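You operate a simulated robot arm through the tools that you are given. There is no shell and no other tool. Be economical: measure what you need, move in short steps, check, and stop when the job is done.

Carry out the task below with a simulated robot arm. There is one attempt and no reset: what you move stays moved.

JOB
Put the pink foam pad on the glass of the light table away on the top of the plywood bench. Take the blue job card and put it on the shelf under the tester table. Take the twenty gram bag and put it on the frameless panel. Fetch the ten gram bag and set it on the free end of the side table. Put the orange guard on the shelf under the tester table. Put the small purple frame panel on the brown frame panel. Put the green guard on the shelf under the tester table away on the top of the plywood bench. The order is free. Set down upright: blue job card.

The check looks at the end state, three seconds after you hand in, the way a careful person would. Anything else that was tipped, shoved, dropped, spilled or broken makes it a failure.

ROBOT AND FRAMES
A 7-joint arm with a fingered hand on a trunk, on a base that drives. Base frame: it is fixed to the floor where the robot stands at the start and does not move with it; the origin is under the middle of the robot, x ahead of it, y to its left, z up. Lengths are in m, angles in rad, forces in N, time in s.
With the tool pointing down near the work surface it reaches from about 0.1 to 0.68 m from the robot's upright axis, wherever it stands. Its first joint turns from -2.897 to 2.897 rad. Places, roughly: blue job card [-1.25, -1.75, 0.5]; brown frame panel (32x22x3 cm) [0.6, 0.3, 0.4]; frameless panel (30x20x1 cm) [-5.6, -0.4, 0.9]; free end of the side table [-3.5, -0.9, 0.8]; green guard (6x5x3 cm) [-0.5, -1.7, 0.4]; orange guard (6x5x3 cm) [-1.1, -1.7, 0.8]; pink foam pad (10x6x3 cm) [0.5, 0.1, 0.9]; shelf under the tester table [-0.4, -1.8, 0.4]; small purple frame panel (17x3x12 cm) [-0.9, -1.7, 0.9]; ten gram bag [-1, -1.5, 0.75]; top of the plywood bench [-1.2, -1.7, 0.8]; twenty gram bag [-1.25, -1.5, 0.75]. Payload 4 kg.
Tool frame: the origin (TCP) lies between the finger pads and is the grasp point; the fingertips stand 0.026 m ahead of it; z points along the fingers, y is the line along which they close. The gripper opens to 0.132 m. The gripper's body begins 0.073 m behind the TCP. The gripper is a hand of 4 fingers: y runs from the thumb to the fingers, the wrist lies at [0, 0, -0.239] in the tool frame, and closing takes about 1.5 s.
Orientation is that of the tool frame in the base frame, as a unit quaternion [x, y, z, w]. With the fingers straight down and closing along the base's y, the tool's x points along the base's -x, its y along +y and its z along -z.

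CONTROLS
- The arm moves only by the tool play_rows. Its arguments are lists of equal length, an entry for each row: "linear": the shift along the tool's x, y, z in units of 30 mm (1.0 is 30 mm), a list of three; "turn": the turn, a rotation vector about the tool's x, y, z in units of 4 degrees (1.0 is 4 degrees), a list of three; "gripper": the closure, from 0 (fully open) to 1 (shut). In form: {"linear": [[x, y, z], ...], "turn": [[rx, ry, rz], ...], "gripper": [gripper, ...]}. A call has 1 to 20 rows; each row shifts and turns the commanded pose from where the row before left it, along the tool's axes as they then stand. A call with a number of a shift or a turn outside -1 to 1 is refused whole. Rows are played at 5 a second. More than 0.05 m and 0.15 rad between two rows, or a gripper value outside its range, and nothing of the call is played. Where a pose cannot be reached the arm comes as near as it can. A force on the tool above 40 N (or 10 N above the force at the start of the call, whichever is more), or a blocked arm, ends the call early, and 0.2 s more pass. The fingers move at their own pace (about 0.072 m/s each) and stop on an object; they squeeze with about 27 N. The grip force told is the motor's: it shows also when the fingers shut on nothing. Time passes only in rows, and 0.2 s behind the last, so rows that do not move let the fingers close. The reply holds the time, the measured pose of the TCP, the force on the tool along the base axes, the opening and the grip force, in the units named above and with some noise, with the torque about the TCP (base axes, N m) and any sound that the robot's microphone picked up.
- Cameras (640 x 400 px; columns grow to the right, rows downward): "scene" is now at [0.0189, 0.1765, 1.4537]; the picture's right is [0.27, -0.96, 0.00], its down [-0.68, -0.19, -0.71] and it looks along [0.69, 0.19, -0.70] (base axes); focal length 280 px, centre (320, 200). "wrist" rides on the gripper at [0.068, 0.002, -0.097] in the tool frame; the picture's right is [-0.03, 1.00, 0.00], its down [-0.82, -0.02, -0.58] and it looks along [-0.58, -0.01, 0.82] (tool axes); focal length 270 px, centre (320, 200). There is no depth. A picture from a camera that has moved, and an enlarged one, comes with that camera's place and axes in the base frame and with its lens.
- snapshot(camera): a new picture of that camera. It takes no simulated time.
- raise_lower(by): slides the trunk up (or, below 0, down) by that many m; the arm and the scene camera ride with it, the base frame stays. It gives what a move gives, with no picture.
- roll_base(legs): drives the robot by 1 to 6 legs, each [ahead, turn to the left] in m and rad, along the robot's own axes; the way and the turn of a leg run together, so that a leg with both is an arc; at most 1.5 m and 3.142 rad a leg. The arm and the cameras ride along, it lands a little off, and it stops where it bumps. It gives what a move gives.
- grasp_type(shape): the hand has 4 fingers and takes this shape, open, in about a second: jaw (thumb against the fingers, like two jaws); tri (thumb and two fingers); tip (a fingertip pinch); poke (one finger out to press); point (the index stretched); flat (the hand flat); cup (the hand cupped); fist (a fist). The gripper value then closes the fingers along that shape, each until it touches; the sizes above hold for jaw. It gives what a move gives, with no picture.
- pan_tilt(pan, tilt): turns the head with the scene camera to pan (to the left, within 2.705 rad either way) and tilt (down, from -0.506 to 1.204), counted from straight ahead of the robot. It gives what a move gives.
- close_up(camera, box): a new picture of the part [left, top, right, bottom] of that camera's present view, enlarged. It takes no simulated time.
- finish_job(): hands the job in; it is judged then, once.

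Go step by step. Nothing tells you exact positions but the pictures and the camera data: compare them with the known pose of the tool, close in by small moves and look again before you grip or let go. The budget is 207 turns and 180 pictures, counting those below and the enlarged ones. Unless the task says otherwise, let go and move clear before handing in, and close with one line.

The tools are called after "Emit:" by a JSON object that holds its "op" and its "data". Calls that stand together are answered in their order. play_rows: Moves the arm, as the interface text tells. Its arguments: {"type":"object","properties":{"linear":{"type":"array"},"turn":{"type":"array"},"gripper":{"type":"array"}},"required":["linear","turn","gripper"]} The other tools are called the same way: raise_lower (by) slides the trunk up or down; grasp_type (shape) gives the hand a shape; roll_base (legs) drives the base; pan_tilt (pan, tilt) turns the head that bears the scene camera; snapshot (camera) takes a picture; close_up (camera, box) takes an enlarged picture of a part of a camera's view; finish_job () hands the job in.

At the start:

```text
time_s: 0.0
tcp_pos: [0.46, 0.2197, 1.1742]
ee_rot: [0.0, 1.0, 0.0, 0.001]
contact_force: [0.7, 0.0, 0.7]
moment: [-0.03, 0.04, 0.01]
finger_gap: 0.1321
grip_force: 0.1
shape: jaw
trunk travel left (down, up): [-0.425, 0.165]
robot x, y, heading: [0.0013, -0.0009, 0.002]
head pan, tilt: [0.276, 0.778]
```

scene: 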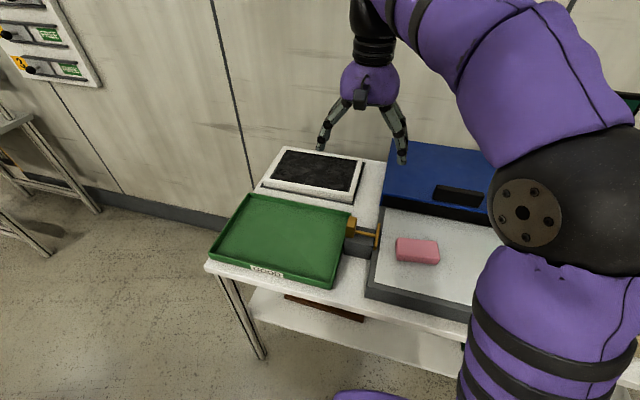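
wrist: 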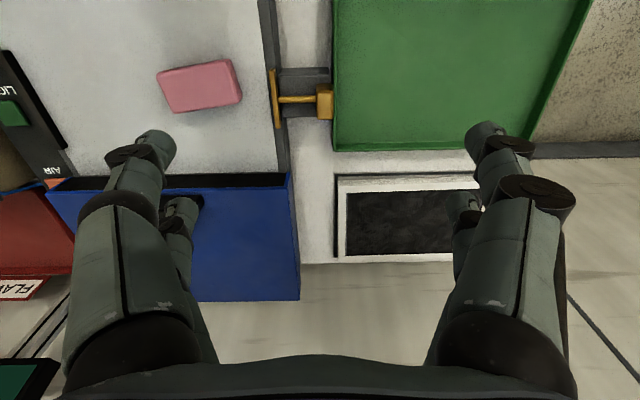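

The pink pad lies on the light table's glass just ahead of me, with a green tray and panels beside it. I'll look around before grasping anything.

Emit:
{"op": "pan_tilt", "data": {"pan": -2.3, "tilt": 0.5}}

Emit:
{"op": "snapshot", "data": {"camera": "scene"}}

Emit:
{"op": "pan_tilt", "data": {"pan": -1.6, "tilt": 0.5}}

Emit:
{"op": "snapshot", "data": {"camera": "scene"}}

Emit:
{"op": "pan_tilt", "data": {"pan": 2.6, "tilt": 0.3}}

Emit:
{"op": "snapshot", "data": {"camera": "scene"}}

Emit:
{"op": "pan_tilt", "data": {"pan": 0.3, "tilt": 0.95}}

Emit:
{"op": "snapshot", "data": {"camera": "scene"}}

```text
time_s: 2.3
tcp_pos: [0.4595, 0.2201, 1.175]
ee_rot: [0.001, 1.0, 0.0, 0.001]
contact_force: [0.1, -0.2, 0.2]
moment: [0.01, 0.02, 0.0]
finger_gap: 0.1318
grip_force: 0.1
shape: jaw
trunk travel left (down, up): [-0.425, 0.165]
robot x, y, heading: [-0.0016, -0.0023, -0.001]
head pan, tilt: [-2.3, 0.499]
```

```text
177 pictures are left
camera scene: at [-0.1203, 0.0865, 1.4779], right [-0.75, 0.67, 0.0], down [0.32, 0.36, -0.88], along [-0.58, -0.65, -0.48], focal length 280 px, centre (320, 200)
```

scene: 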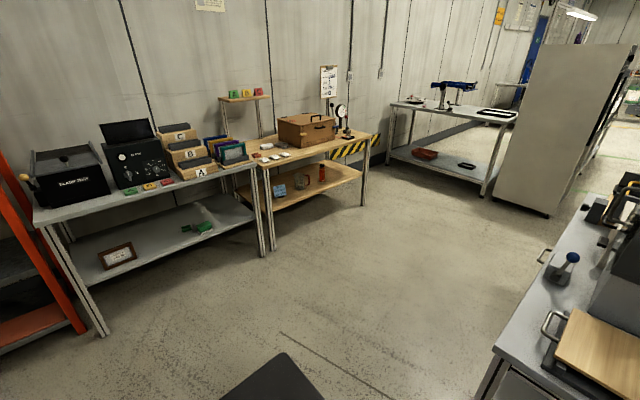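

```text
time_s: 3.4
tcp_pos: [0.4595, 0.2195, 1.1764]
ee_rot: [-0.001, 1.0, 0.0, 0.0]
contact_force: [-0.1, 0.1, -0.3]
moment: [-0.01, -0.02, -0.01]
finger_gap: 0.132
grip_force: 0.0
shape: jaw
trunk travel left (down, up): [-0.425, 0.165]
robot x, y, heading: [0.0018, 0.0032, -0.0]
head pan, tilt: [-1.6, 0.499]
```

```text
176 pictures are left
camera scene: at [-0.0625, 0.0634, 1.4779], right [-1.0, 0.03, 0.0], down [0.01, 0.48, -0.88], along [-0.03, -0.88, -0.48], focal length 280 px, centre (320, 200)
```

scene: 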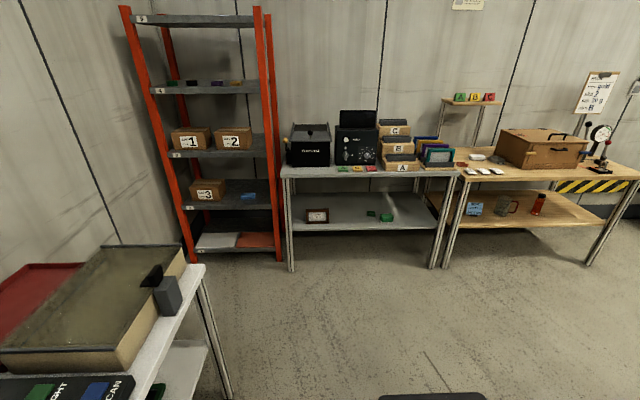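

```text
time_s: 6.8
tcp_pos: [0.4618, 0.2204, 1.175]
ee_rot: [0.0, 1.0, 0.0, 0.0]
contact_force: [0.4, -0.1, 0.3]
moment: [0.0, -0.02, 0.01]
finger_gap: 0.1321
grip_force: 0.0
shape: jaw
trunk travel left (down, up): [-0.425, 0.165]
robot x, y, heading: [-0.0009, 0.0021, 0.002]
head pan, tilt: [2.601, 0.3]
```

```text
175 pictures are left
camera scene: at [-0.1397, 0.2025, 1.4963], right [0.52, 0.86, 0.0], down [0.25, -0.15, -0.96], along [-0.82, 0.49, -0.3], focal length 280 px, centre (320, 200)
```

scene: 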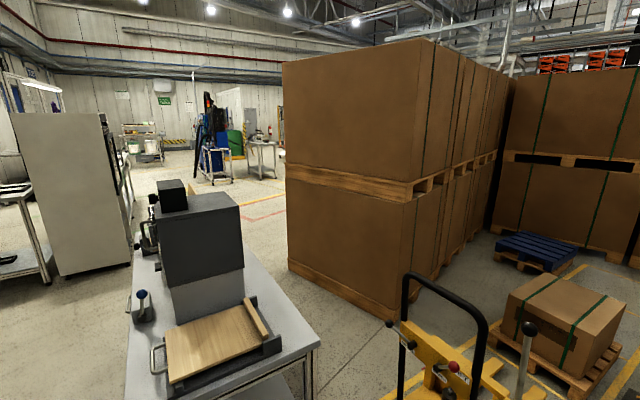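

```text
time_s: 8.9
tcp_pos: [0.4611, 0.2198, 1.175]
ee_rot: [0.0, 1.0, -0.001, -0.001]
contact_force: [-0.3, 0.4, 0.2]
moment: [0.01, 0.02, 0.01]
finger_gap: 0.1321
grip_force: 0.1
shape: jaw
trunk travel left (down, up): [-0.425, 0.165]
robot x, y, heading: [-0.0011, -0.0002, 0.002]
head pan, tilt: [0.3, 0.949]
```

```text
174 pictures are left
camera scene: at [0.0097, 0.1759, 1.4404], right [0.3, -0.96, 0.0], down [-0.78, -0.24, -0.58], along [0.56, 0.17, -0.81], focal length 280 px, centre (320, 200)
```

scene: 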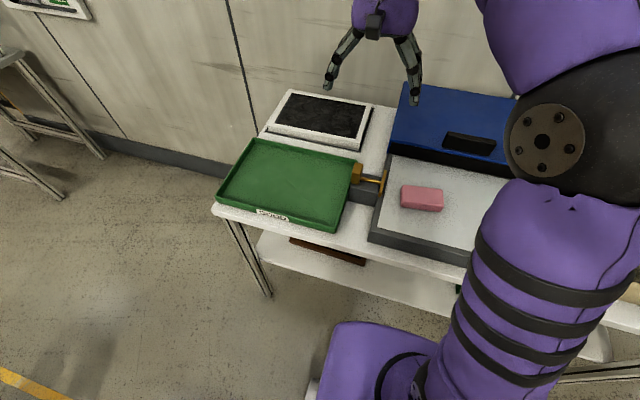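

The pad's top sits near (0.465, 0.058, 0.90), with its long side turned about 8° from y. I'll move over it and turn the hand so it closes on the short side.

Emit:
{"op": "play_rows", "data": {"linear": [[0, -0.9, 0], [0, -0.9, 0], [0, -0.9, 0], [0, -0.9, 0], [0, -0.9, 0], [0, -0.9, 0], [0, 0, 0], [0, 0, 0], [0, 0, 0], [0, 0, 0], [0, 0, 0], [0, 0, 0], [0, 0, 0], [0, 0, 0], [0, 0, 0], [0, 0, 0], [0, 0, 0], [0, 0, 0], [0, 0, 0], [0, 0, 0]], "turn": [[0, 0, 0], [0, 0, 0], [0, 0, 0], [0, 0, 0], [0, 0, 0], [0, 0, 0], [0, 0, 1], [0, 0, 1], [0, 0, 1], [0, 0, 1], [0, 0, 1], [0, 0, 1], [0, 0, 1], [0, 0, 1], [0, 0, 1], [0, 0, 1], [0, 0, 1], [0, 0, 1], [0, 0, 1], [0, 0, 1]], "gripper": [0, 0, 0, 0, 0, 0, 0, 0, 0, 0, 0, 0, 0, 0, 0, 0, 0, 0, 0, 0]}}

Emit:
{"op": "play_rows", "data": {"linear": [[0, 0, 0], [0, 0, 0], [0, 0, 0], [0, 0, 0], [0, 0, 0], [0, 0, 0], [0, 0, 0], [0, 0, 1], [0, 0, 1], [0, 0, 1], [0, 0, 1]], "turn": [[0, 0, 1], [0, 0, 1], [0, 0, 1], [0, 0, 1], [0, 0, 1], [0, 0, 1], [0, 0, 0.5], [0, 0, 0], [0, 0, 0], [0, 0, 0], [0, 0, 0]], "gripper": [0, 0, 0, 0, 0, 0, 0, 0, 0, 0, 0]}}

Emit:
{"op": "snapshot", "data": {"camera": "wrist"}}

```text
time_s: 13.1
tcp_pos: [0.4611, 0.058, 1.1758]
ee_rot: [0.47, 0.883, 0.0, 0.0]
contact_force: [-0.7, 0.8, -0.1]
moment: [-0.02, -0.04, -0.05]
finger_gap: 0.1317
grip_force: 0.0
shape: jaw
trunk travel left (down, up): [-0.425, 0.165]
robot x, y, heading: [-0.0013, -0.0025, 0.003]
head pan, tilt: [0.3, 0.949]
```

```text
time_s: 15.5
tcp_pos: [0.4608, 0.0574, 1.0545]
ee_rot: [0.656, 0.754, 0.0, 0.0]
contact_force: [0.9, -0.2, -0.2]
moment: [-0.03, 0.0, 0.03]
finger_gap: 0.1319
grip_force: 0.1
shape: jaw
trunk travel left (down, up): [-0.425, 0.165]
robot x, y, heading: [-0.0022, 0.0009, 0.003]
head pan, tilt: [0.3, 0.949]
```

```text
173 pictures are left
camera wrist: at [0.4542, 0.125, 1.1525], right [0.99, 0.11, 0.0], down [0.09, -0.81, 0.58], along [0.07, -0.57, -0.82], focal length 270 px, centre (320, 200)
```

wrist: 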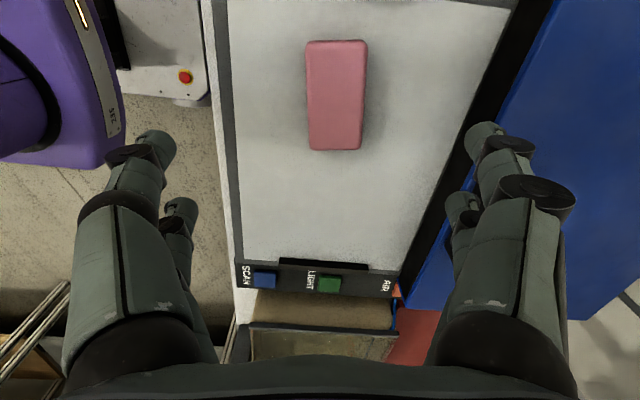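

The pad's centre is near (0.477, 0.065). I'll shift over it and go down until the fingertips are just above the glass.

Emit:
{"op": "play_rows", "data": {"linear": [[0.2, 0.55, 0], [0, 0, 1], [0, 0, 1], [0, 0, 1], [0, 0, 1], [0, 0, 0.7]], "turn": [[0, 0, 0], [0, 0, 0], [0, 0, 0], [0, 0, 0], [0, 0, 0], [0, 0, 0]], "gripper": [0, 0, 0, 0, 0, 0]}}

Emit:
{"op": "snapshot", "data": {"camera": "wrist"}}

Emit:
{"op": "snapshot", "data": {"camera": "scene"}}

```text
time_s: 16.9
tcp_pos: [0.4752, 0.0672, 0.9142]
ee_rot: [0.656, 0.755, -0.001, 0.0]
contact_force: [-0.2, -0.5, 0.1]
moment: [0.03, 0.0, 0.03]
finger_gap: 0.1321
grip_force: 0.0
shape: jaw
trunk travel left (down, up): [-0.425, 0.165]
robot x, y, heading: [-0.0007, -0.0002, 0.002]
head pan, tilt: [0.3, 0.949]
```

```text
172 pictures are left
camera wrist: at [0.4694, 0.1344, 1.0121], right [0.99, 0.11, 0.0], down [0.09, -0.81, 0.58], along [0.07, -0.57, -0.82], focal length 270 px, centre (320, 200)
```

wrist: 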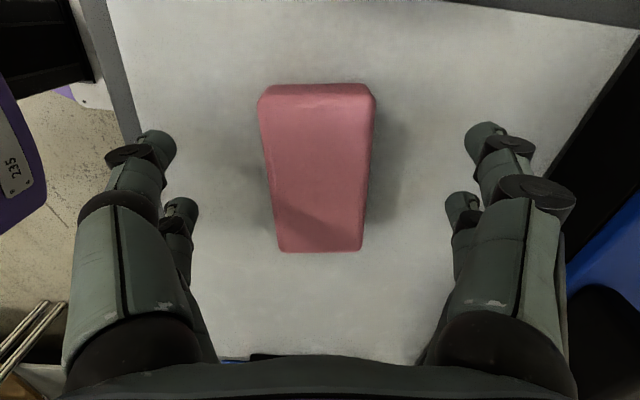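

```text
171 pictures are left
camera scene: at [0.0098, 0.1758, 1.4404], right [0.3, -0.96, 0.0], down [-0.78, -0.24, -0.58], along [0.56, 0.17, -0.81], focal length 280 px, centre (320, 200)
```

scene: 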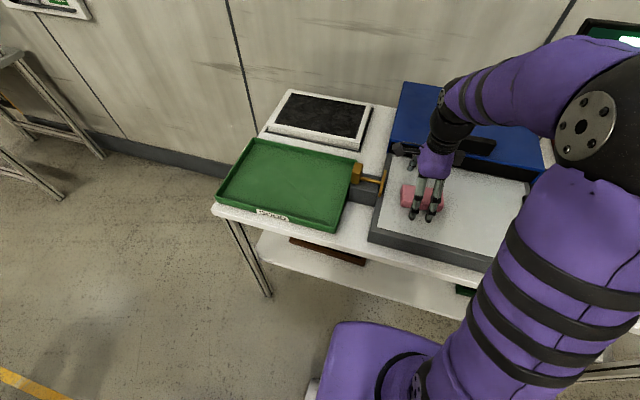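

The pad is centred between the fingers and its top is a little lower than I thought (~0.875). I'll go down further in small steps.

Emit:
{"op": "play_rows", "data": {"linear": [[-0.3, 0, 0], [0, 0, 0.5], [0, 0, 0.4], [0, 0, 0.2]], "turn": [[0, 0, 0], [0, 0, 0], [0, 0, 0], [0, 0, 0]], "gripper": [0, 0, 0, 0]}}

Emit:
{"op": "snapshot", "data": {"camera": "wrist"}}

Emit:
{"op": "close_up", "data": {"camera": "scene", "box": [360, 120, 480, 240]}}

```text
time_s: 17.9
tcp_pos: [0.4778, 0.0571, 0.8838]
ee_rot: [0.656, 0.755, 0.001, 0.002]
contact_force: [2.0, 1.7, 23.7]
moment: [-0.03, 0.88, -0.1]
finger_gap: 0.132
grip_force: 0.1
shape: jaw
trunk travel left (down, up): [-0.425, 0.165]
robot x, y, heading: [0.0037, 0.0022, 0.003]
head pan, tilt: [0.3, 0.949]
```

```text
170 pictures are left
camera wrist: at [0.471, 0.125, 0.9815], right [0.99, 0.11, 0.01], down [0.09, -0.81, 0.58], along [0.07, -0.57, -0.82], focal length 270 px, centre (320, 200)
```

wrist: 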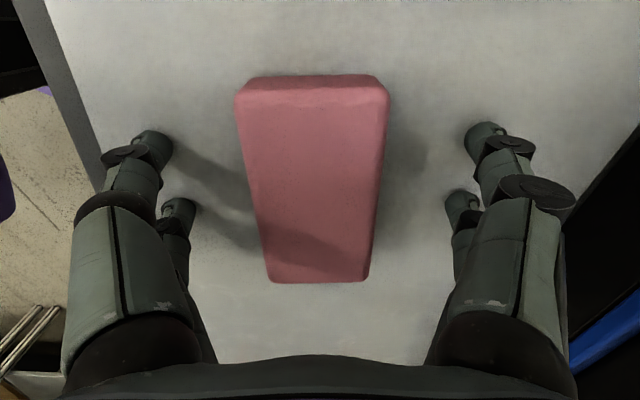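

```text
3.33 times, centred on (420, 180) of scene
camera zoom: at [0.0088, 0.1758, 1.441], right [0.3, -0.96, 0.0], down [-0.78, -0.24, -0.58], along [0.56, 0.17, -0.81], focal length 935 px, centre (-13, 267)
```

zoom: 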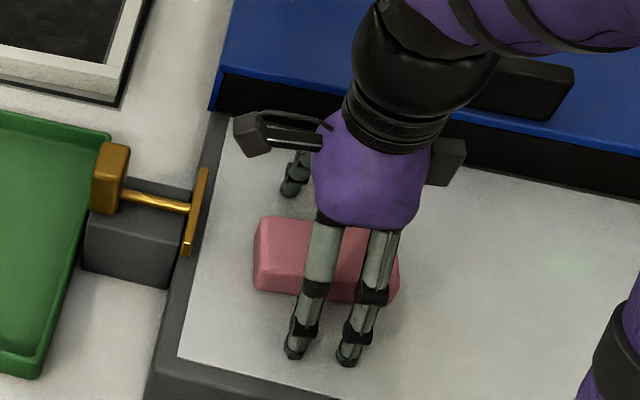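

The fingertips have just touched the glass, which puts it at about z 0.858. I'll ease up 6 mm and close.

Emit:
{"op": "play_rows", "data": {"linear": [[0, 0, -0.25], [0, 0, 0], [0, 0, 0], [0, 0, 0], [0, 0, 0], [0, 0, 0], [0, 0, 0], [0, 0, 0], [0, 0, 0], [0, 0, -1], [0, 0, -1]], "turn": [[0, 0, 0], [0, 0, 0], [0, 0, 0], [0, 0, 0], [0, 0, 0], [0, 0, 0], [0, 0, 0], [0, 0, 0], [0, 0, 0], [0, 0, 0], [0, 0, 0]], "gripper": [0, 1, 1, 1, 1, 1, 1, 1, 1, 1, 1]}}

Emit:
{"op": "snapshot", "data": {"camera": "wrist"}}

```text
time_s: 20.3
tcp_pos: [0.4774, 0.0577, 0.9497]
ee_rot: [0.656, 0.755, 0.0, 0.0]
contact_force: [0.7, 0.6, 0.0]
moment: [0.0, 0.0, 0.01]
finger_gap: 0.0478
grip_force: 27.1
shape: jaw
trunk travel left (down, up): [-0.425, 0.165]
robot x, y, heading: [0.0002, -0.0004, -0.004]
head pan, tilt: [0.3, 0.949]
```

```text
168 pictures are left
camera wrist: at [0.4709, 0.125, 1.0465], right [0.99, 0.11, 0.0], down [0.09, -0.81, 0.58], along [0.07, -0.57, -0.82], focal length 270 px, centre (320, 200)
```

wrist: 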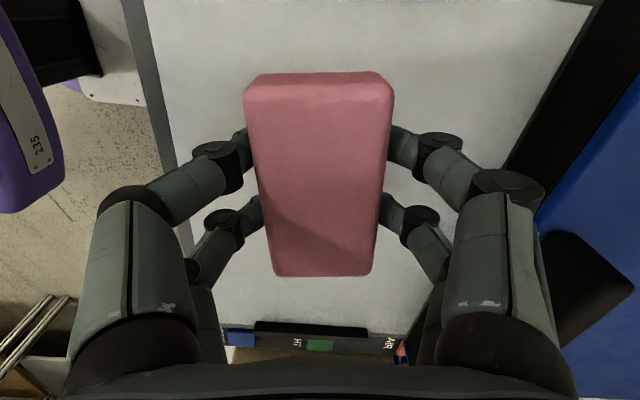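

The pad is held. I'll lift it, back off from the light table and drive round to the plywood bench.

Emit:
{"op": "play_rows", "data": {"linear": [[0, 0, -1], [0, 0, -1], [0, 0, -1], [0, 0, -1], [0, 0, -1], [0, -1, 0], [0, -1, 0], [0, -1, 0]], "turn": [[0, 0, 0], [0, 0, 0], [0, 0, 0], [0, 0, 0], [0, 0, 0], [0, 0, 0], [0, 0, 0], [0, 0, 0]], "gripper": [1, 1, 1, 1, 1, 1, 1, 1]}}

Emit:
{"op": "roll_base", "data": {"legs": [[-0.15, 0], [0, -2.35], [1.2, 0], [0, 0.78]]}}

Emit:
{"op": "pan_tilt", "data": {"pan": 0, "tilt": 0.6}}

Emit:
{"op": "snapshot", "data": {"camera": "scene"}}

```text
time_s: 22.1
tcp_pos: [0.389, 0.0443, 1.0996]
ee_rot: [0.656, 0.754, 0.0, 0.0]
contact_force: [-0.8, 0.0, -0.7]
moment: [0.05, 0.03, 0.0]
finger_gap: 0.0476
grip_force: 27.2
shape: jaw
trunk travel left (down, up): [-0.425, 0.165]
robot x, y, heading: [0.0005, 0.0017, 0.001]
head pan, tilt: [0.3, 0.949]
```

```text
time_s: 37.6
tcp_pos: [-0.938, -1.2443, 1.1002]
ee_rot: [0.997, 0.075, 0.0, 0.0]
contact_force: [1.0, 0.5, -0.8]
moment: [0.04, 0.01, -0.02]
finger_gap: 0.0471
grip_force: 27.2
shape: jaw
trunk travel left (down, up): [-0.425, 0.165]
robot x, y, heading: [-0.9882, -0.8616, -1.557]
head pan, tilt: [0.3, 0.949]
```

```text
time_s: 38.4
tcp_pos: [-0.938, -1.2456, 1.0988]
ee_rot: [0.997, 0.076, 0.0, 0.0]
contact_force: [-0.1, 0.5, -0.1]
moment: [0.03, -0.02, 0.04]
finger_gap: 0.0474
grip_force: 26.5
shape: jaw
trunk travel left (down, up): [-0.425, 0.165]
robot x, y, heading: [-0.9847, -0.8582, -1.552]
head pan, tilt: [0.0, 0.6]
```

```text
167 pictures are left
camera scene: at [-0.8332, -0.8823, 1.4688], right [-1.0, -0.01, 0.0], down [-0.01, 0.57, -0.82], along [0.01, -0.82, -0.57], focal length 280 px, centre (320, 200)
```

scene: 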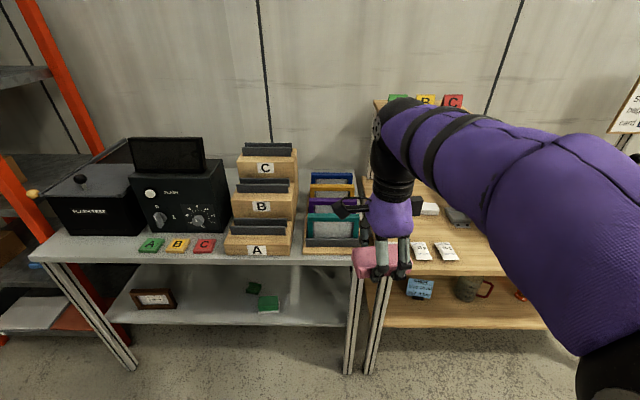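

The tester table is on the left and the bench is behind the arm. I'll move further right so the bench top comes into clear view.

Emit:
{"op": "roll_base", "data": {"legs": [[0, -1.57], [0.6, 0], [0, 1.57]]}}

Emit:
{"op": "snapshot", "data": {"camera": "scene"}}

```text
time_s: 50.4
tcp_pos: [-1.5372, -1.2527, 1.0996]
ee_rot: [0.996, 0.084, -0.001, -0.001]
contact_force: [0.2, -0.1, 0.9]
moment: [0.02, 0.04, 0.01]
finger_gap: 0.0468
grip_force: 27.0
shape: jaw
trunk travel left (down, up): [-0.425, 0.165]
robot x, y, heading: [-1.5923, -0.8661, -1.54]
head pan, tilt: [0.0, 0.6]
```

```text
166 pictures are left
camera scene: at [-1.4385, -0.8881, 1.4688], right [-1.0, -0.03, 0.0], down [-0.02, 0.56, -0.82], along [0.03, -0.82, -0.57], focal length 280 px, centre (320, 200)
```

scene: 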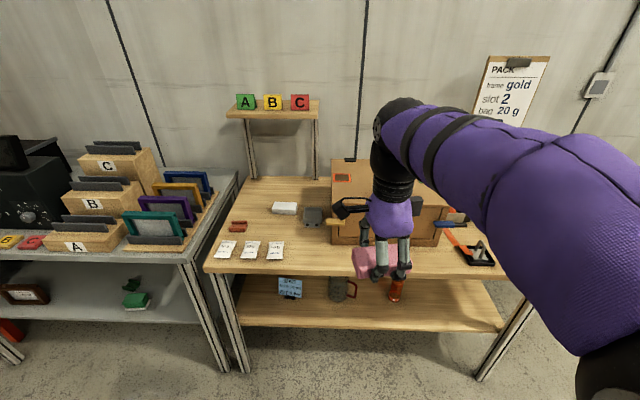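

Emit:
{"op": "close_up", "data": {"camera": "scene", "box": [190, 160, 350, 310]}}

Emit:
{"op": "close_up", "data": {"camera": "scene", "box": [460, 40, 580, 140]}}

Emit:
{"op": "close_up", "data": {"camera": "scene", "box": [0, 140, 240, 340]}}

```text
2.67 times, centred on (270, 235) of scene
camera zoom: at [-1.4385, -0.8881, 1.4688], right [-1.0, -0.03, 0.0], down [-0.02, 0.56, -0.82], along [0.03, -0.82, -0.57], focal length 748 px, centre (453, 107)
```

zoom: 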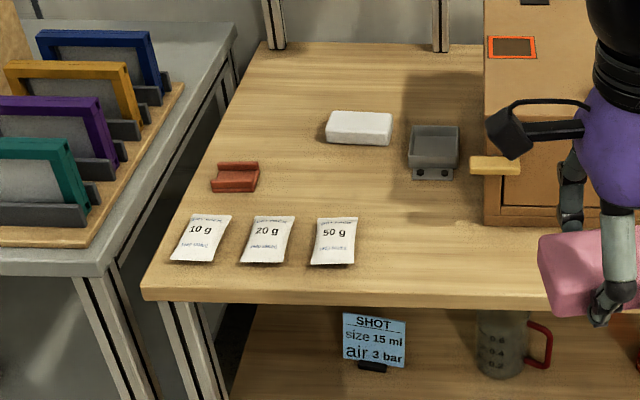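

```text
4.00 times, centred on (520, 90) of scene
camera zoom: at [-1.4385, -0.8881, 1.4688], right [-1.0, -0.03, 0.0], down [-0.02, 0.56, -0.82], along [0.03, -0.82, -0.57], focal length 1122 px, centre (-480, 640)
```

zoom: 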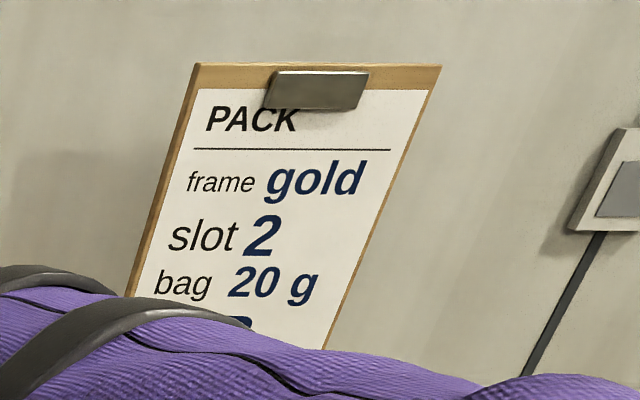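

```text
2.00 times, centred on (120, 240) of scene
camera zoom: at [-1.4385, -0.8881, 1.4688], right [-1.0, -0.03, 0.0], down [-0.02, 0.56, -0.82], along [0.03, -0.82, -0.57], focal length 561 px, centre (720, 120)
```

zoom: 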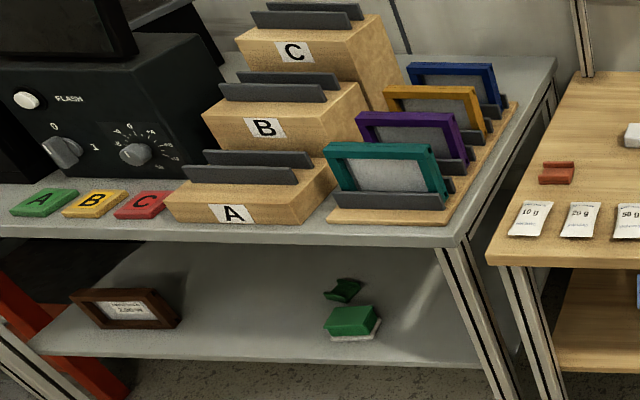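

The bags (10, 20, 50 g) sit at the bench's front left, the orange guard is behind them, and the box starts at x ≈ -1.455. A clear spot for the pad is near (-1.36, -1.65), so I'll move closer.

Emit:
{"op": "roll_base", "data": {"legs": [[0.2, 0]]}}

Emit:
{"op": "play_rows", "data": {"linear": [[0, 0, 0], [0, 0, 0], [0, 0, 0], [1, 0, 0], [1, 0, 0], [1, 0, 0], [1, 0, 0], [1, 0, 0], [0.7, 0, 0], [0, 1, 0], [0, 1, 0], [0, 1, 0], [0, 1, 0], [0, 1, 0]], "turn": [[0, 0, 0.8], [0, 0, 0.8], [0, 0, 0.8], [0, 0, 0], [0, 0, 0], [0, 0, 0], [0, 0, 0], [0, 0, 0], [0, 0, 0], [0, 0, 0], [0, 0, 0], [0, 0, 0], [0, 0, 0], [0, 0, 0]], "gripper": [1, 1, 1, 1, 1, 1, 1, 1, 1, 1, 1, 1, 1, 1]}}

Emit:
{"op": "snapshot", "data": {"camera": "scene"}}

Emit:
{"op": "snapshot", "data": {"camera": "wrist"}}

```text
time_s: 52.0
tcp_pos: [-1.5307, -1.4548, 1.0995]
ee_rot: [0.996, 0.084, 0.0, -0.001]
contact_force: [0.9, 1.2, -1.0]
moment: [-0.01, -0.03, -0.03]
finger_gap: 0.0469
grip_force: 26.8
shape: jaw
trunk travel left (down, up): [-0.425, 0.165]
robot x, y, heading: [-1.5843, -1.0668, -1.542]
head pan, tilt: [0.0, 0.6]
```

```text
time_s: 55.0
tcp_pos: [-1.3595, -1.6053, 1.0986]
ee_rot: [1.0, 0.001, 0.0, 0.0]
contact_force: [0.5, 0.3, 0.0]
moment: [0.0, -0.02, 0.01]
finger_gap: 0.0466
grip_force: 27.1
shape: jaw
trunk travel left (down, up): [-0.425, 0.165]
robot x, y, heading: [-1.5854, -1.0691, -1.54]
head pan, tilt: [0.0, 0.6]
```

```text
162 pictures are left
camera scene: at [-1.4321, -1.0898, 1.4688], right [-1.0, -0.03, 0.0], down [-0.02, 0.57, -0.82], along [0.03, -0.82, -0.57], focal length 280 px, centre (320, 200)
```

scene: 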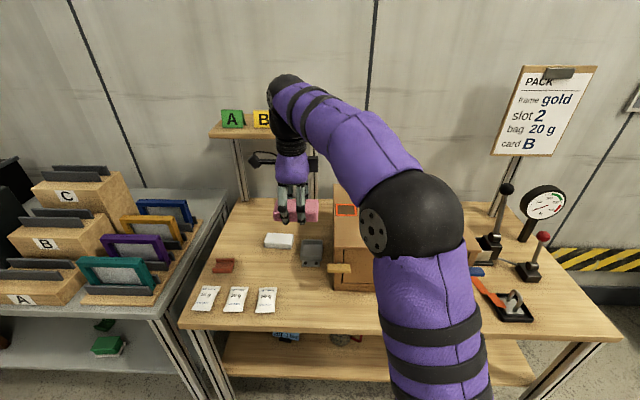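

```text
161 pictures are left
camera wrist: at [-1.2903, -1.6067, 1.1966], right [-0.02, -1.0, 0.0], down [-0.82, 0.02, 0.58], along [-0.58, 0.01, -0.82], focal length 270 px, centre (320, 200)
```

wrist: 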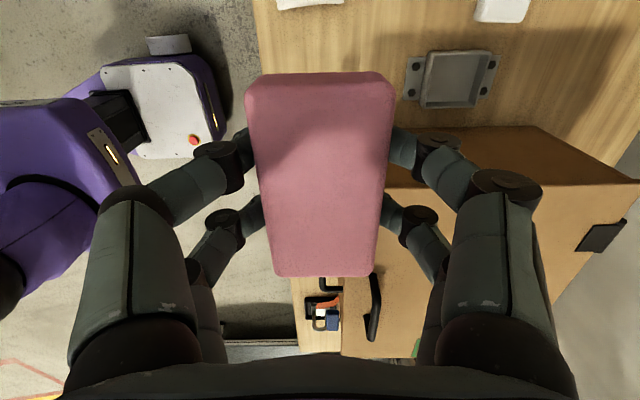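

The bench top works out consistently at z ≈ 0.75. I'll lower the pad towards (-1.365, -1.62) and check the clearances before it lands.

Emit:
{"op": "play_rows", "data": {"linear": [[-0.2, 0.5, 0], [0, 0, 1], [0, 0, 1], [0, 0, 1], [0, 0, 1], [0, 0, 1], [0, 0, 1], [0, 0, 1], [0, 0, 1], [0, 0, 0.8]], "turn": [[0, 0, 0], [0, 0, 0], [0, 0, 0], [0, 0, 0], [0, 0, 0], [0, 0, 0], [0, 0, 0], [0, 0, 0], [0, 0, 0], [0, 0, 0]], "gripper": [1, 1, 1, 1, 1, 1, 1, 1, 1, 1]}}

Emit:
{"op": "close_up", "data": {"camera": "scene", "box": [180, 190, 380, 330]}}

Emit:
{"op": "snapshot", "data": {"camera": "wrist"}}

```text
time_s: 57.2
tcp_pos: [-1.365, -1.6192, 0.8347]
ee_rot: [1.0, 0.0, 0.0, 0.0]
contact_force: [-0.1, 0.2, -0.3]
moment: [-0.02, -0.01, -0.01]
finger_gap: 0.0466
grip_force: 26.8
shape: jaw
trunk travel left (down, up): [-0.425, 0.165]
robot x, y, heading: [-1.5868, -1.0647, -1.54]
head pan, tilt: [0.0, 0.6]
```

```text
2.86 times, centred on (280, 260) of scene
camera zoom: at [-1.4321, -1.0898, 1.4688], right [-1.0, -0.03, 0.0], down [-0.02, 0.56, -0.82], along [0.03, -0.82, -0.57], focal length 801 px, centre (434, 29)
```

zoom: 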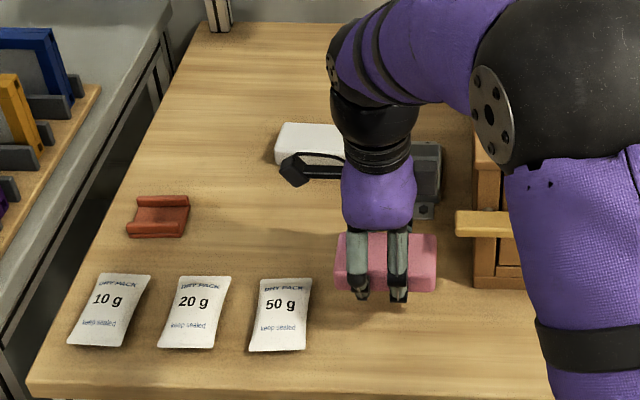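

```text
159 pictures are left
camera wrist: at [-1.2956, -1.6213, 0.9322], right [-0.02, -1.0, 0.0], down [-0.82, 0.02, 0.58], along [-0.58, 0.01, -0.82], focal length 270 px, centre (320, 200)
```

wrist: 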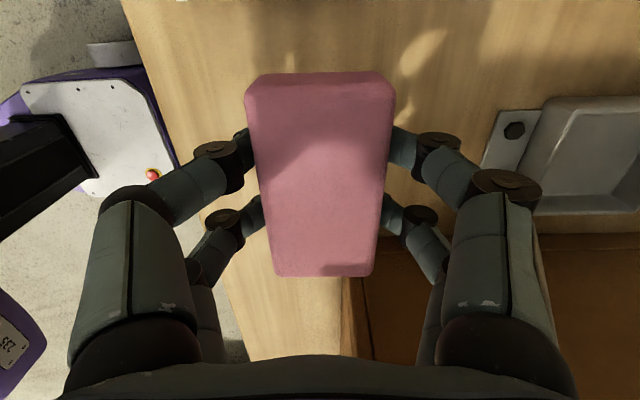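

Clearances look good. I'll lower the last 5 cm, open part way and lift.

Emit:
{"op": "play_rows", "data": {"linear": [[0, 0, 0.7], [0, 0, 0.5], [0, 0, 0.2], [0, 0, 0.15]], "turn": [[0, 0, 0], [0, 0, 0], [0, 0, 0], [0, 0, 0]], "gripper": [1, 1, 1, 1]}}

```text
time_s: 58.2
tcp_pos: [-1.3646, -1.619, 0.7895]
ee_rot: [1.0, 0.0, 0.0, -0.001]
contact_force: [0.1, -0.5, -0.3]
moment: [-0.02, -0.02, 0.0]
finger_gap: 0.0468
grip_force: 26.9
shape: jaw
trunk travel left (down, up): [-0.425, 0.165]
robot x, y, heading: [-1.5861, -1.068, -1.534]
head pan, tilt: [0.0, 0.6]
```

Emit:
{"op": "play_rows", "data": {"linear": [[0, 0, 0.1], [0, 0, 0.1], [0, 0, 0.1], [0, 0, 0.1], [0, 0, 0.1]], "turn": [[0, 0, 0], [0, 0, 0], [0, 0, 0], [0, 0, 0], [0, 0, 0]], "gripper": [1, 1, 1, 1, 1]}}

```text
time_s: 59.0
tcp_pos: [-1.3641, -1.6195, 0.7857]
ee_rot: [1.0, 0.0, 0.001, 0.004]
contact_force: [-3.6, 6.6, 19.5]
moment: [0.6, 0.08, 0.03]
finger_gap: 0.0477
grip_force: 26.6
shape: jaw
trunk travel left (down, up): [-0.425, 0.165]
robot x, y, heading: [-1.5876, -1.0658, -1.545]
head pan, tilt: [0.0, 0.6]
stopped in row 4: the force on the tool passed its limit at 44 N (the readings are from after the stop); the commanded pose is now the measured one
```

Emit:
{"op": "play_rows", "data": {"linear": [[0, 0, 0], [0, 0, 0], [0, 0, 0], [0, 0, 0], [0, 0, 0], [0, 0, -0.5], [0, 0, -1], [0, 0, -1], [0, 0, -1], [0, 0, -1], [0, 0, -1]], "turn": [[0, 0, 0], [0, 0, 0], [0, 0, 0], [0, 0, 0], [0, 0, 0], [0, 0, 0], [0, 0, 0], [0, 0, 0], [0, 0, 0], [0, 0, 0], [0, 0, 0]], "gripper": [0.3, 0.3, 0.3, 0.3, 0.3, 0.3, 0.3, 0.3, 0.3, 0.3, 0.3]}}

Emit:
{"op": "snapshot", "data": {"camera": "wrist"}}

Emit:
{"op": "close_up", "data": {"camera": "scene", "box": [180, 190, 380, 330]}}

```text
time_s: 61.4
tcp_pos: [-1.3646, -1.6196, 0.9495]
ee_rot: [1.0, 0.0, 0.002, 0.003]
contact_force: [-0.3, -0.7, -0.2]
moment: [0.03, 0.02, 0.0]
finger_gap: 0.0925
grip_force: 0.1
shape: jaw
trunk travel left (down, up): [-0.425, 0.165]
robot x, y, heading: [-1.5853, -1.0674, -1.538]
head pan, tilt: [0.0, 0.6]
```

```text
158 pictures are left
camera wrist: at [-1.2958, -1.6209, 1.047], right [-0.02, -1.0, 0.01], down [-0.82, 0.02, 0.58], along [-0.58, 0.01, -0.82], focal length 270 px, centre (320, 200)
```

wrist: 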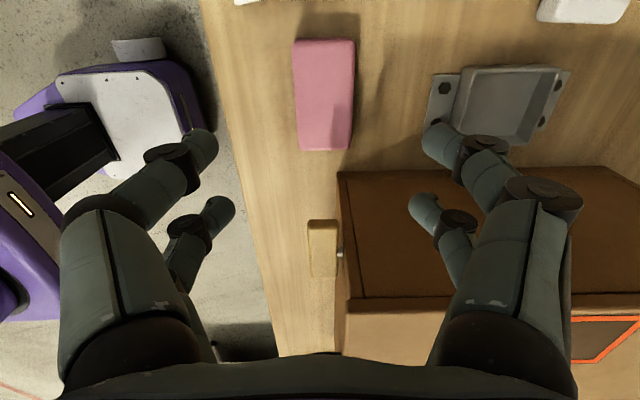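

```text
2.86 times, centred on (280, 260) of scene
camera zoom: at [-1.4321, -1.0897, 1.4688], right [-1.0, -0.03, 0.0], down [-0.02, 0.56, -0.83], along [0.03, -0.82, -0.57], focal length 801 px, centre (434, 29)
```

zoom: 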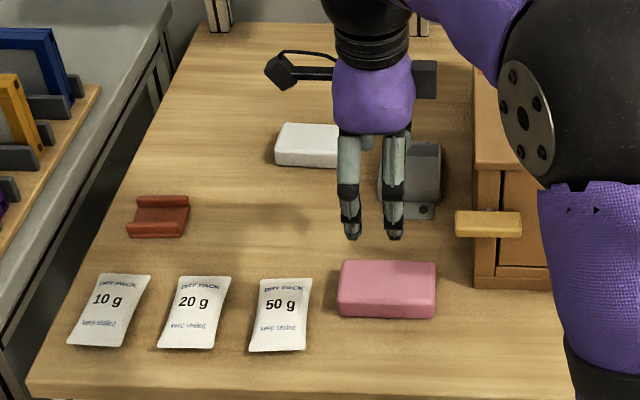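

The pad is placed well. Next comes the orange guard. I'll retract, turn the hand so it closes along x (camera side towards the robot), back off and drive left to face it.

Emit:
{"op": "play_rows", "data": {"linear": [[0, 0, -1], [0, 0, -1], [0, 0, -1], [0, 0, -1], [0, -1, 0], [0, -1, 0], [0, -1, 0], [0, -1, 0], [0, -1, 0], [0, -1, 0], [-1, 0, 0], [-1, 0, 0], [-1, 0, 0], [-1, 0, 0], [-1, 0, 0]], "turn": [[0, 0, 0], [0, 0, 0], [0, 0, 0], [0, 0, 0], [0, 0, 0], [0, 0, 0], [0, 0, 0], [0, 0, 0], [0, 0, 0], [0, 0, 0], [0, 0, 0], [0, 0, 0], [0, 0, 0], [0, 0, 0], [0, 0, 0]], "gripper": [0, 0, 0, 0, 0, 0, 0, 0, 0, 0, 0, 0, 0, 0, 0]}}

Emit:
{"op": "play_rows", "data": {"linear": [[0, 0, 0], [0, 0, 0], [0, 0, 0], [0, 0, 0], [0, 0, 0], [0, 0, 0], [0, 0, 0], [0, 0, 0], [0, 0, 0], [0, 0, 0], [0, 0, 0], [0, 0, 0], [0, 0, 0], [0, 0, 0], [0, 0, 0], [0, 0, 0], [0, 0, 0], [0, 0, 0], [0, 0, 0], [0, 0, 0]], "turn": [[0, 0, -1], [0, 0, -1], [0, 0, -1], [0, 0, -1], [0, 0, -1], [0, 0, -1], [0, 0, -1], [0, 0, -1], [0, 0, -1], [0, 0, -1], [0, 0, -1], [0, 0, -1], [0, 0, -1], [0, 0, -1], [0, 0, -1], [0, 0, -1], [0, 0, -1], [0, 0, -1], [0, 0, -1], [0, 0, -1]], "gripper": [0, 0, 0, 0, 0, 0, 0, 0, 0, 0, 0, 0, 0, 0, 0, 0, 0, 0, 0, 0]}}

Emit:
{"op": "roll_base", "data": {"legs": [[-0.2, 0], [0, 1.54], [0.55, 0], [0, -1.57], [0.1, 0]]}}

Emit:
{"op": "snapshot", "data": {"camera": "scene"}}

Emit:
{"op": "snapshot", "data": {"camera": "wrist"}}

```text
time_s: 64.6
tcp_pos: [-1.5155, -1.4387, 1.0673]
ee_rot: [1.0, 0.001, 0.0, 0.004]
contact_force: [0.2, 0.4, -0.7]
moment: [0.01, 0.01, -0.02]
finger_gap: 0.132
grip_force: 0.1
shape: jaw
trunk travel left (down, up): [-0.425, 0.165]
robot x, y, heading: [-1.5853, -1.07, -1.539]
head pan, tilt: [0.0, 0.6]
```

```text
time_s: 68.8
tcp_pos: [-1.5152, -1.4402, 1.0677]
ee_rot: [0.765, 0.644, -0.001, 0.003]
contact_force: [-0.2, 0.4, 0.0]
moment: [-0.01, -0.03, 0.01]
finger_gap: 0.1319
grip_force: 0.1
shape: jaw
trunk travel left (down, up): [-0.425, 0.165]
robot x, y, heading: [-1.5878, -1.0663, -1.537]
head pan, tilt: [0.0, 0.6]
```

```text
time_s: 82.3
tcp_pos: [-0.9803, -1.3356, 1.0678]
ee_rot: [0.774, 0.633, 0.0, 0.003]
contact_force: [0.3, 1.2, 0.4]
moment: [-0.01, -0.01, -0.02]
finger_gap: 0.1316
grip_force: 0.1
shape: jaw
trunk travel left (down, up): [-0.425, 0.165]
robot x, y, heading: [-1.043, -0.9593, -1.56]
head pan, tilt: [0.0, 0.6]
```

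```text
156 pictures are left
camera scene: at [-0.8892, -0.9871, 1.4689], right [-1.0, -0.01, 0.0], down [-0.01, 0.56, -0.83], along [0.01, -0.83, -0.56], focal length 280 px, centre (320, 200)
```

scene: 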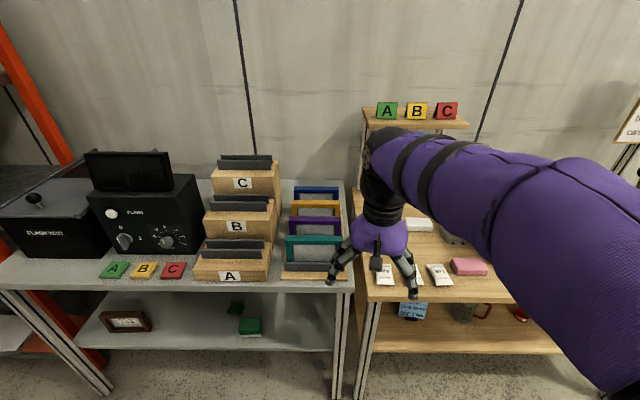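

```text
155 pictures are left
camera wrist: at [-0.9645, -1.2687, 1.1647], right [0.97, -0.22, 0.0], down [-0.18, -0.79, 0.58], along [-0.13, -0.57, -0.81], focal length 270 px, centre (320, 200)
```

wrist: 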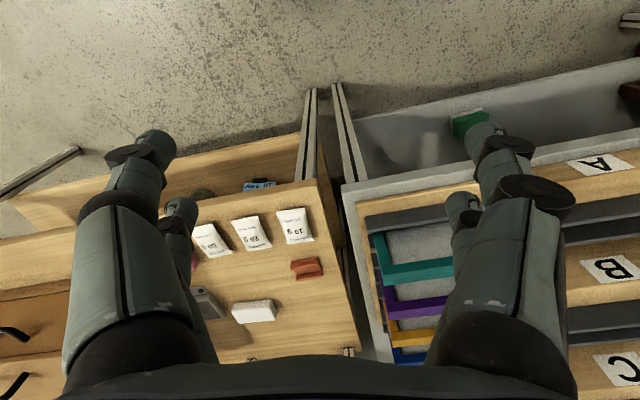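

The orange guard is near (-1.095, -1.72), with its walls running along x. I'll move closer, square the hand and tilt it 24° so the same grip fits under the tester table.

Emit:
{"op": "roll_base", "data": {"legs": [[0.14, 0]]}}

Emit:
{"op": "play_rows", "data": {"linear": [[0, 0, 0], [0, 0, 0], [0, 0, 0], [0, 0, 0], [0, 0, 0], [0, 0, 0], [0, 0, 0], [0, 0, 0], [0, 0, 0]], "turn": [[0, 0, -1], [0, 0, -1], [0, 0, -0.85], [0, -1, 0], [0, -1, 0], [0, -1, 0], [0, -1, 0], [0, -1, 0], [0, -1, 0]], "gripper": [0, 0, 0, 0, 0, 0, 0, 0, 0]}}

```text
time_s: 83.6
tcp_pos: [-0.9797, -1.4772, 1.0666]
ee_rot: [0.774, 0.634, -0.001, 0.003]
contact_force: [0.3, 0.2, 0.1]
moment: [-0.02, 0.02, 0.01]
finger_gap: 0.1321
grip_force: 0.1
shape: jaw
trunk travel left (down, up): [-0.425, 0.165]
robot x, y, heading: [-1.0397, -1.1061, -1.559]
head pan, tilt: [0.0, 0.6]
```

```text
time_s: 85.6
tcp_pos: [-0.9789, -1.4776, 1.0673]
ee_rot: [0.691, 0.691, -0.15, 0.15]
contact_force: [0.2, 0.0, 0.2]
moment: [0.01, 0.03, -0.02]
finger_gap: 0.132
grip_force: 0.0
shape: jaw
trunk travel left (down, up): [-0.425, 0.165]
robot x, y, heading: [-1.0394, -1.1033, -1.56]
head pan, tilt: [0.0, 0.6]
```

Emit:
{"op": "play_rows", "data": {"linear": [[-0.95, -0.97, 0], [-0.95, -0.97, 0], [-0.95, -0.97, 0], [-0.95, -0.97, 0], [-0.97, 0, 0], [0, 0, 1], [0, 0, 1], [0, 0, 1], [0, 0, 1], [0, 0, 1], [0, 0, 1], [0, 0, 1], [0, 0, 1], [0, 0, 1]], "turn": [[0, 0, 0], [0, 0, 0], [0, 0, 0], [0, 0, 0], [0, 0, 0], [0, 0, 0], [0, 0, 0], [0, 0, 0], [0, 0, 0], [0, 0, 0], [0, 0, 0], [0, 0, 0], [0, 0, 0], [0, 0, 0]], "gripper": [0, 0, 0, 0, 0, 0, 0, 0, 0, 0, 0, 0, 0, 0]}}

Emit:
{"op": "snapshot", "data": {"camera": "wrist"}}

Emit:
{"op": "close_up", "data": {"camera": "scene", "box": [320, 180, 520, 320]}}

```text
time_s: 88.6
tcp_pos: [-1.0956, -1.7191, 0.8818]
ee_rot: [0.691, 0.692, -0.148, 0.15]
contact_force: [0.3, 1.0, -0.5]
moment: [0.02, 0.0, 0.0]
finger_gap: 0.1318
grip_force: 0.1
shape: jaw
trunk travel left (down, up): [-0.425, 0.165]
robot x, y, heading: [-1.0425, -1.1056, -1.553]
head pan, tilt: [0.0, 0.6]
```

```text
154 pictures are left
camera wrist: at [-1.0928, -1.6172, 0.9416], right [1.0, -0.02, 0.01], down [-0.02, -0.51, 0.86], along [-0.01, -0.86, -0.51], focal length 270 px, centre (320, 200)
```

wrist: 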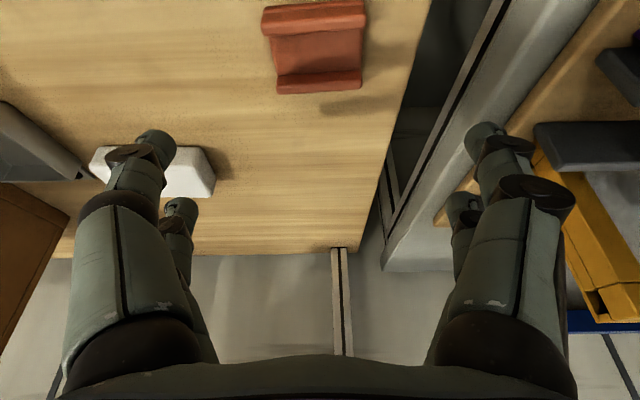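

```text
2.86 times, centred on (420, 250) of scene
camera zoom: at [-0.8877, -1.1288, 1.4688], right [-1.0, -0.01, 0.0], down [-0.01, 0.57, -0.82], along [0.01, -0.82, -0.57], focal length 801 px, centre (34, 57)
```

zoom: 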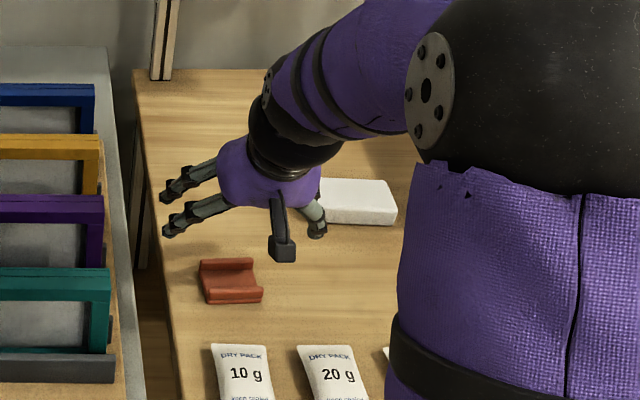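

The guard is lined up. I'll narrow the fingers a little and go straight down.

Emit:
{"op": "play_rows", "data": {"linear": [[0, 0, 0], [0, 0, 0], [0.45, 0.05, 0.85], [0.45, 0, 0.85], [0.4, 0, 0.75]], "turn": [[0, 0, 0], [0, 0, 0], [0, 0, 0], [0, 0, 0], [0, 0, 0]], "gripper": [0.3, 0.3, 0.3, 0.3, 0.3]}}

Emit:
{"op": "snapshot", "data": {"camera": "wrist"}}

Emit:
{"op": "close_up", "data": {"camera": "scene", "box": [320, 180, 520, 320]}}

```text
time_s: 89.8
tcp_pos: [-1.0945, -1.7139, 0.7962]
ee_rot: [0.692, 0.69, -0.149, 0.151]
contact_force: [-0.3, -0.1, 0.8]
moment: [0.02, -0.01, 0.01]
finger_gap: 0.0927
grip_force: 0.0
shape: jaw
trunk travel left (down, up): [-0.425, 0.165]
robot x, y, heading: [-1.0421, -1.1049, -1.559]
head pan, tilt: [0.0, 0.6]
```

```text
152 pictures are left
camera wrist: at [-1.0911, -1.6129, 0.8574], right [1.0, -0.02, 0.01], down [-0.02, -0.51, 0.86], along [-0.01, -0.86, -0.51], focal length 270 px, centre (320, 200)
```

wrist: 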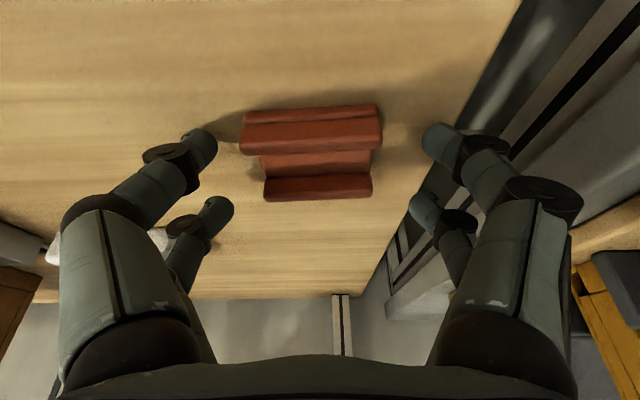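

```text
2.86 times, centred on (420, 250) of scene
camera zoom: at [-0.8877, -1.1288, 1.4688], right [-1.0, -0.01, 0.0], down [-0.01, 0.57, -0.82], along [0.01, -0.82, -0.57], focal length 801 px, centre (34, 57)
```

zoom: 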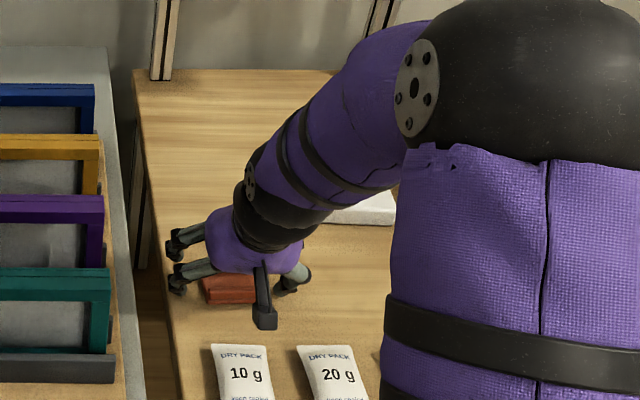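

Emit:
{"op": "play_rows", "data": {"linear": [[0.1, 0, 0.22], [0.04, 0, 0.1], [0, 0, 0], [0, 0, 0], [0, 0, 0], [0, 0, 0], [0, 0, 0], [0, 0, 0], [0, 0, 0]], "turn": [[0, 0, 0], [0, 0, 0], [0, 0, 0], [0, 0, 0], [0, 0, 0], [0, 0, 0], [0, 0, 0], [0, 0, 0], [0, 0, 0]], "gripper": [0.3, 0.3, 1, 1, 1, 1, 1, 1, 1]}}

Emit:
{"op": "snapshot", "data": {"camera": "wrist"}}

```text
time_s: 90.6
tcp_pos: [-1.0923, -1.7184, 0.7927]
ee_rot: [0.69, 0.69, -0.155, 0.156]
contact_force: [2.2, 0.6, 17.5]
moment: [0.2, -0.31, 0.02]
finger_gap: 0.065
grip_force: 10.2
shape: jaw
trunk travel left (down, up): [-0.425, 0.165]
robot x, y, heading: [-1.0411, -1.0996, -1.56]
head pan, tilt: [0.0, 0.6]
stopped in row 3: the force on the tool passed its limit at 41 N (the readings are from after the stop); the commanded pose is now the measured one
```

```text
150 pictures are left
camera wrist: at [-1.0906, -1.6156, 0.8523], right [1.0, -0.02, 0.01], down [-0.02, -0.49, 0.87], along [-0.01, -0.87, -0.49], focal length 270 px, centre (320, 200)
```

wrist: 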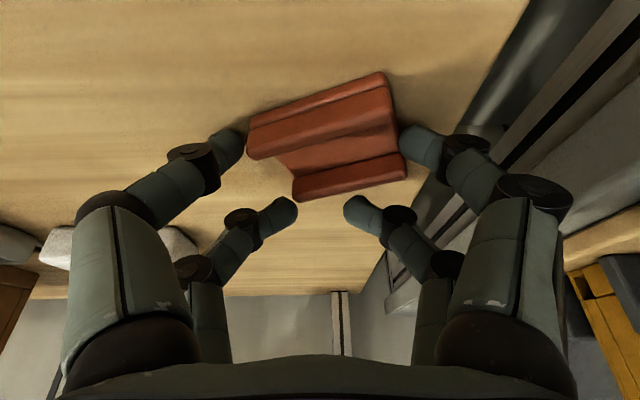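

The far finger pair passed behind the guard and yawed it slightly. I'll open, shift about 2 cm towards me, and close again.

Emit:
{"op": "play_rows", "data": {"linear": [[-0.06, 0, -0.12], [0, 0, 0], [0, 0, 0], [0.6, 0, -0.28], [0, 0, 0]], "turn": [[0, 0, 0], [0, 0, 0], [0, 0, 0], [0, 0, 0], [0, 0, 0]], "gripper": [0.3, 0.3, 0.3, 0.3, 0.3]}}

Emit:
{"op": "snapshot", "data": {"camera": "wrist"}}

```text
time_s: 91.8
tcp_pos: [-1.0934, -1.6974, 0.7934]
ee_rot: [0.69, 0.69, -0.152, 0.153]
contact_force: [-1.0, -1.5, 8.5]
moment: [0.05, -0.36, -0.05]
finger_gap: 0.0919
grip_force: 0.1
shape: jaw
trunk travel left (down, up): [-0.425, 0.165]
robot x, y, heading: [-1.0403, -1.1021, -1.56]
head pan, tilt: [0.0, 0.6]
```

```text
149 pictures are left
camera wrist: at [-1.0905, -1.5942, 0.8533], right [1.0, -0.02, 0.01], down [-0.02, -0.5, 0.87], along [-0.01, -0.87, -0.5], focal length 270 px, centre (320, 200)
```

wrist: 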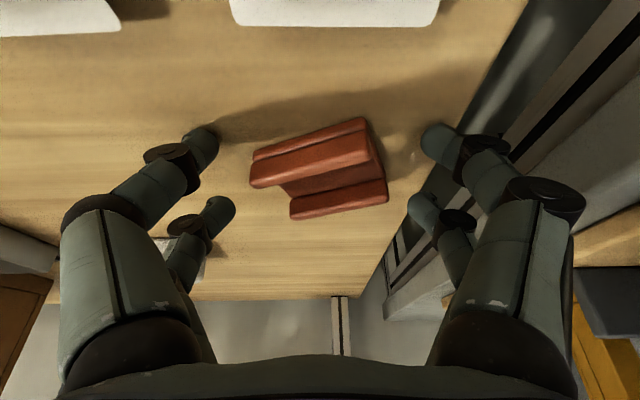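

Emit:
{"op": "play_rows", "data": {"linear": [[0, 0, -0.1], [0, 0, 0], [0, 0, 0], [0, 0, 0], [0, 0, 0], [0, 0, 0], [0, 0, 0], [0, 0, 0]], "turn": [[0, 0, 0], [0, 0, 0], [0, 0, 0], [0, 0, 0], [0, 0, 0], [0, 0, 0], [0, 0, 0], [0, 0, 0]], "gripper": [0.3, 1, 1, 1, 1, 1, 1, 1]}}

Emit:
{"op": "snapshot", "data": {"camera": "wrist"}}

```text
time_s: 93.6
tcp_pos: [-1.0943, -1.6958, 0.7965]
ee_rot: [0.691, 0.69, -0.152, 0.153]
contact_force: [-0.2, 1.1, 0.0]
moment: [-0.02, 0.02, -0.01]
finger_gap: 0.0001
grip_force: 27.0
shape: jaw
trunk travel left (down, up): [-0.425, 0.165]
robot x, y, heading: [-1.0374, -1.1016, -1.56]
head pan, tilt: [0.0, 0.6]
```

```text
148 pictures are left
camera wrist: at [-1.0909, -1.5936, 0.8561], right [1.0, -0.02, 0.01], down [-0.02, -0.5, 0.87], along [-0.01, -0.87, -0.5], focal length 270 px, centre (320, 200)
```

wrist: 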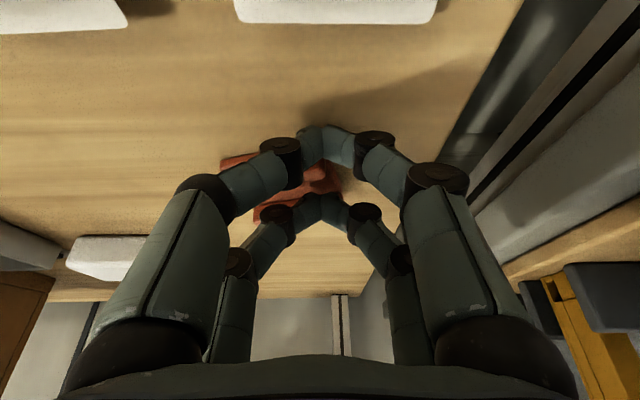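

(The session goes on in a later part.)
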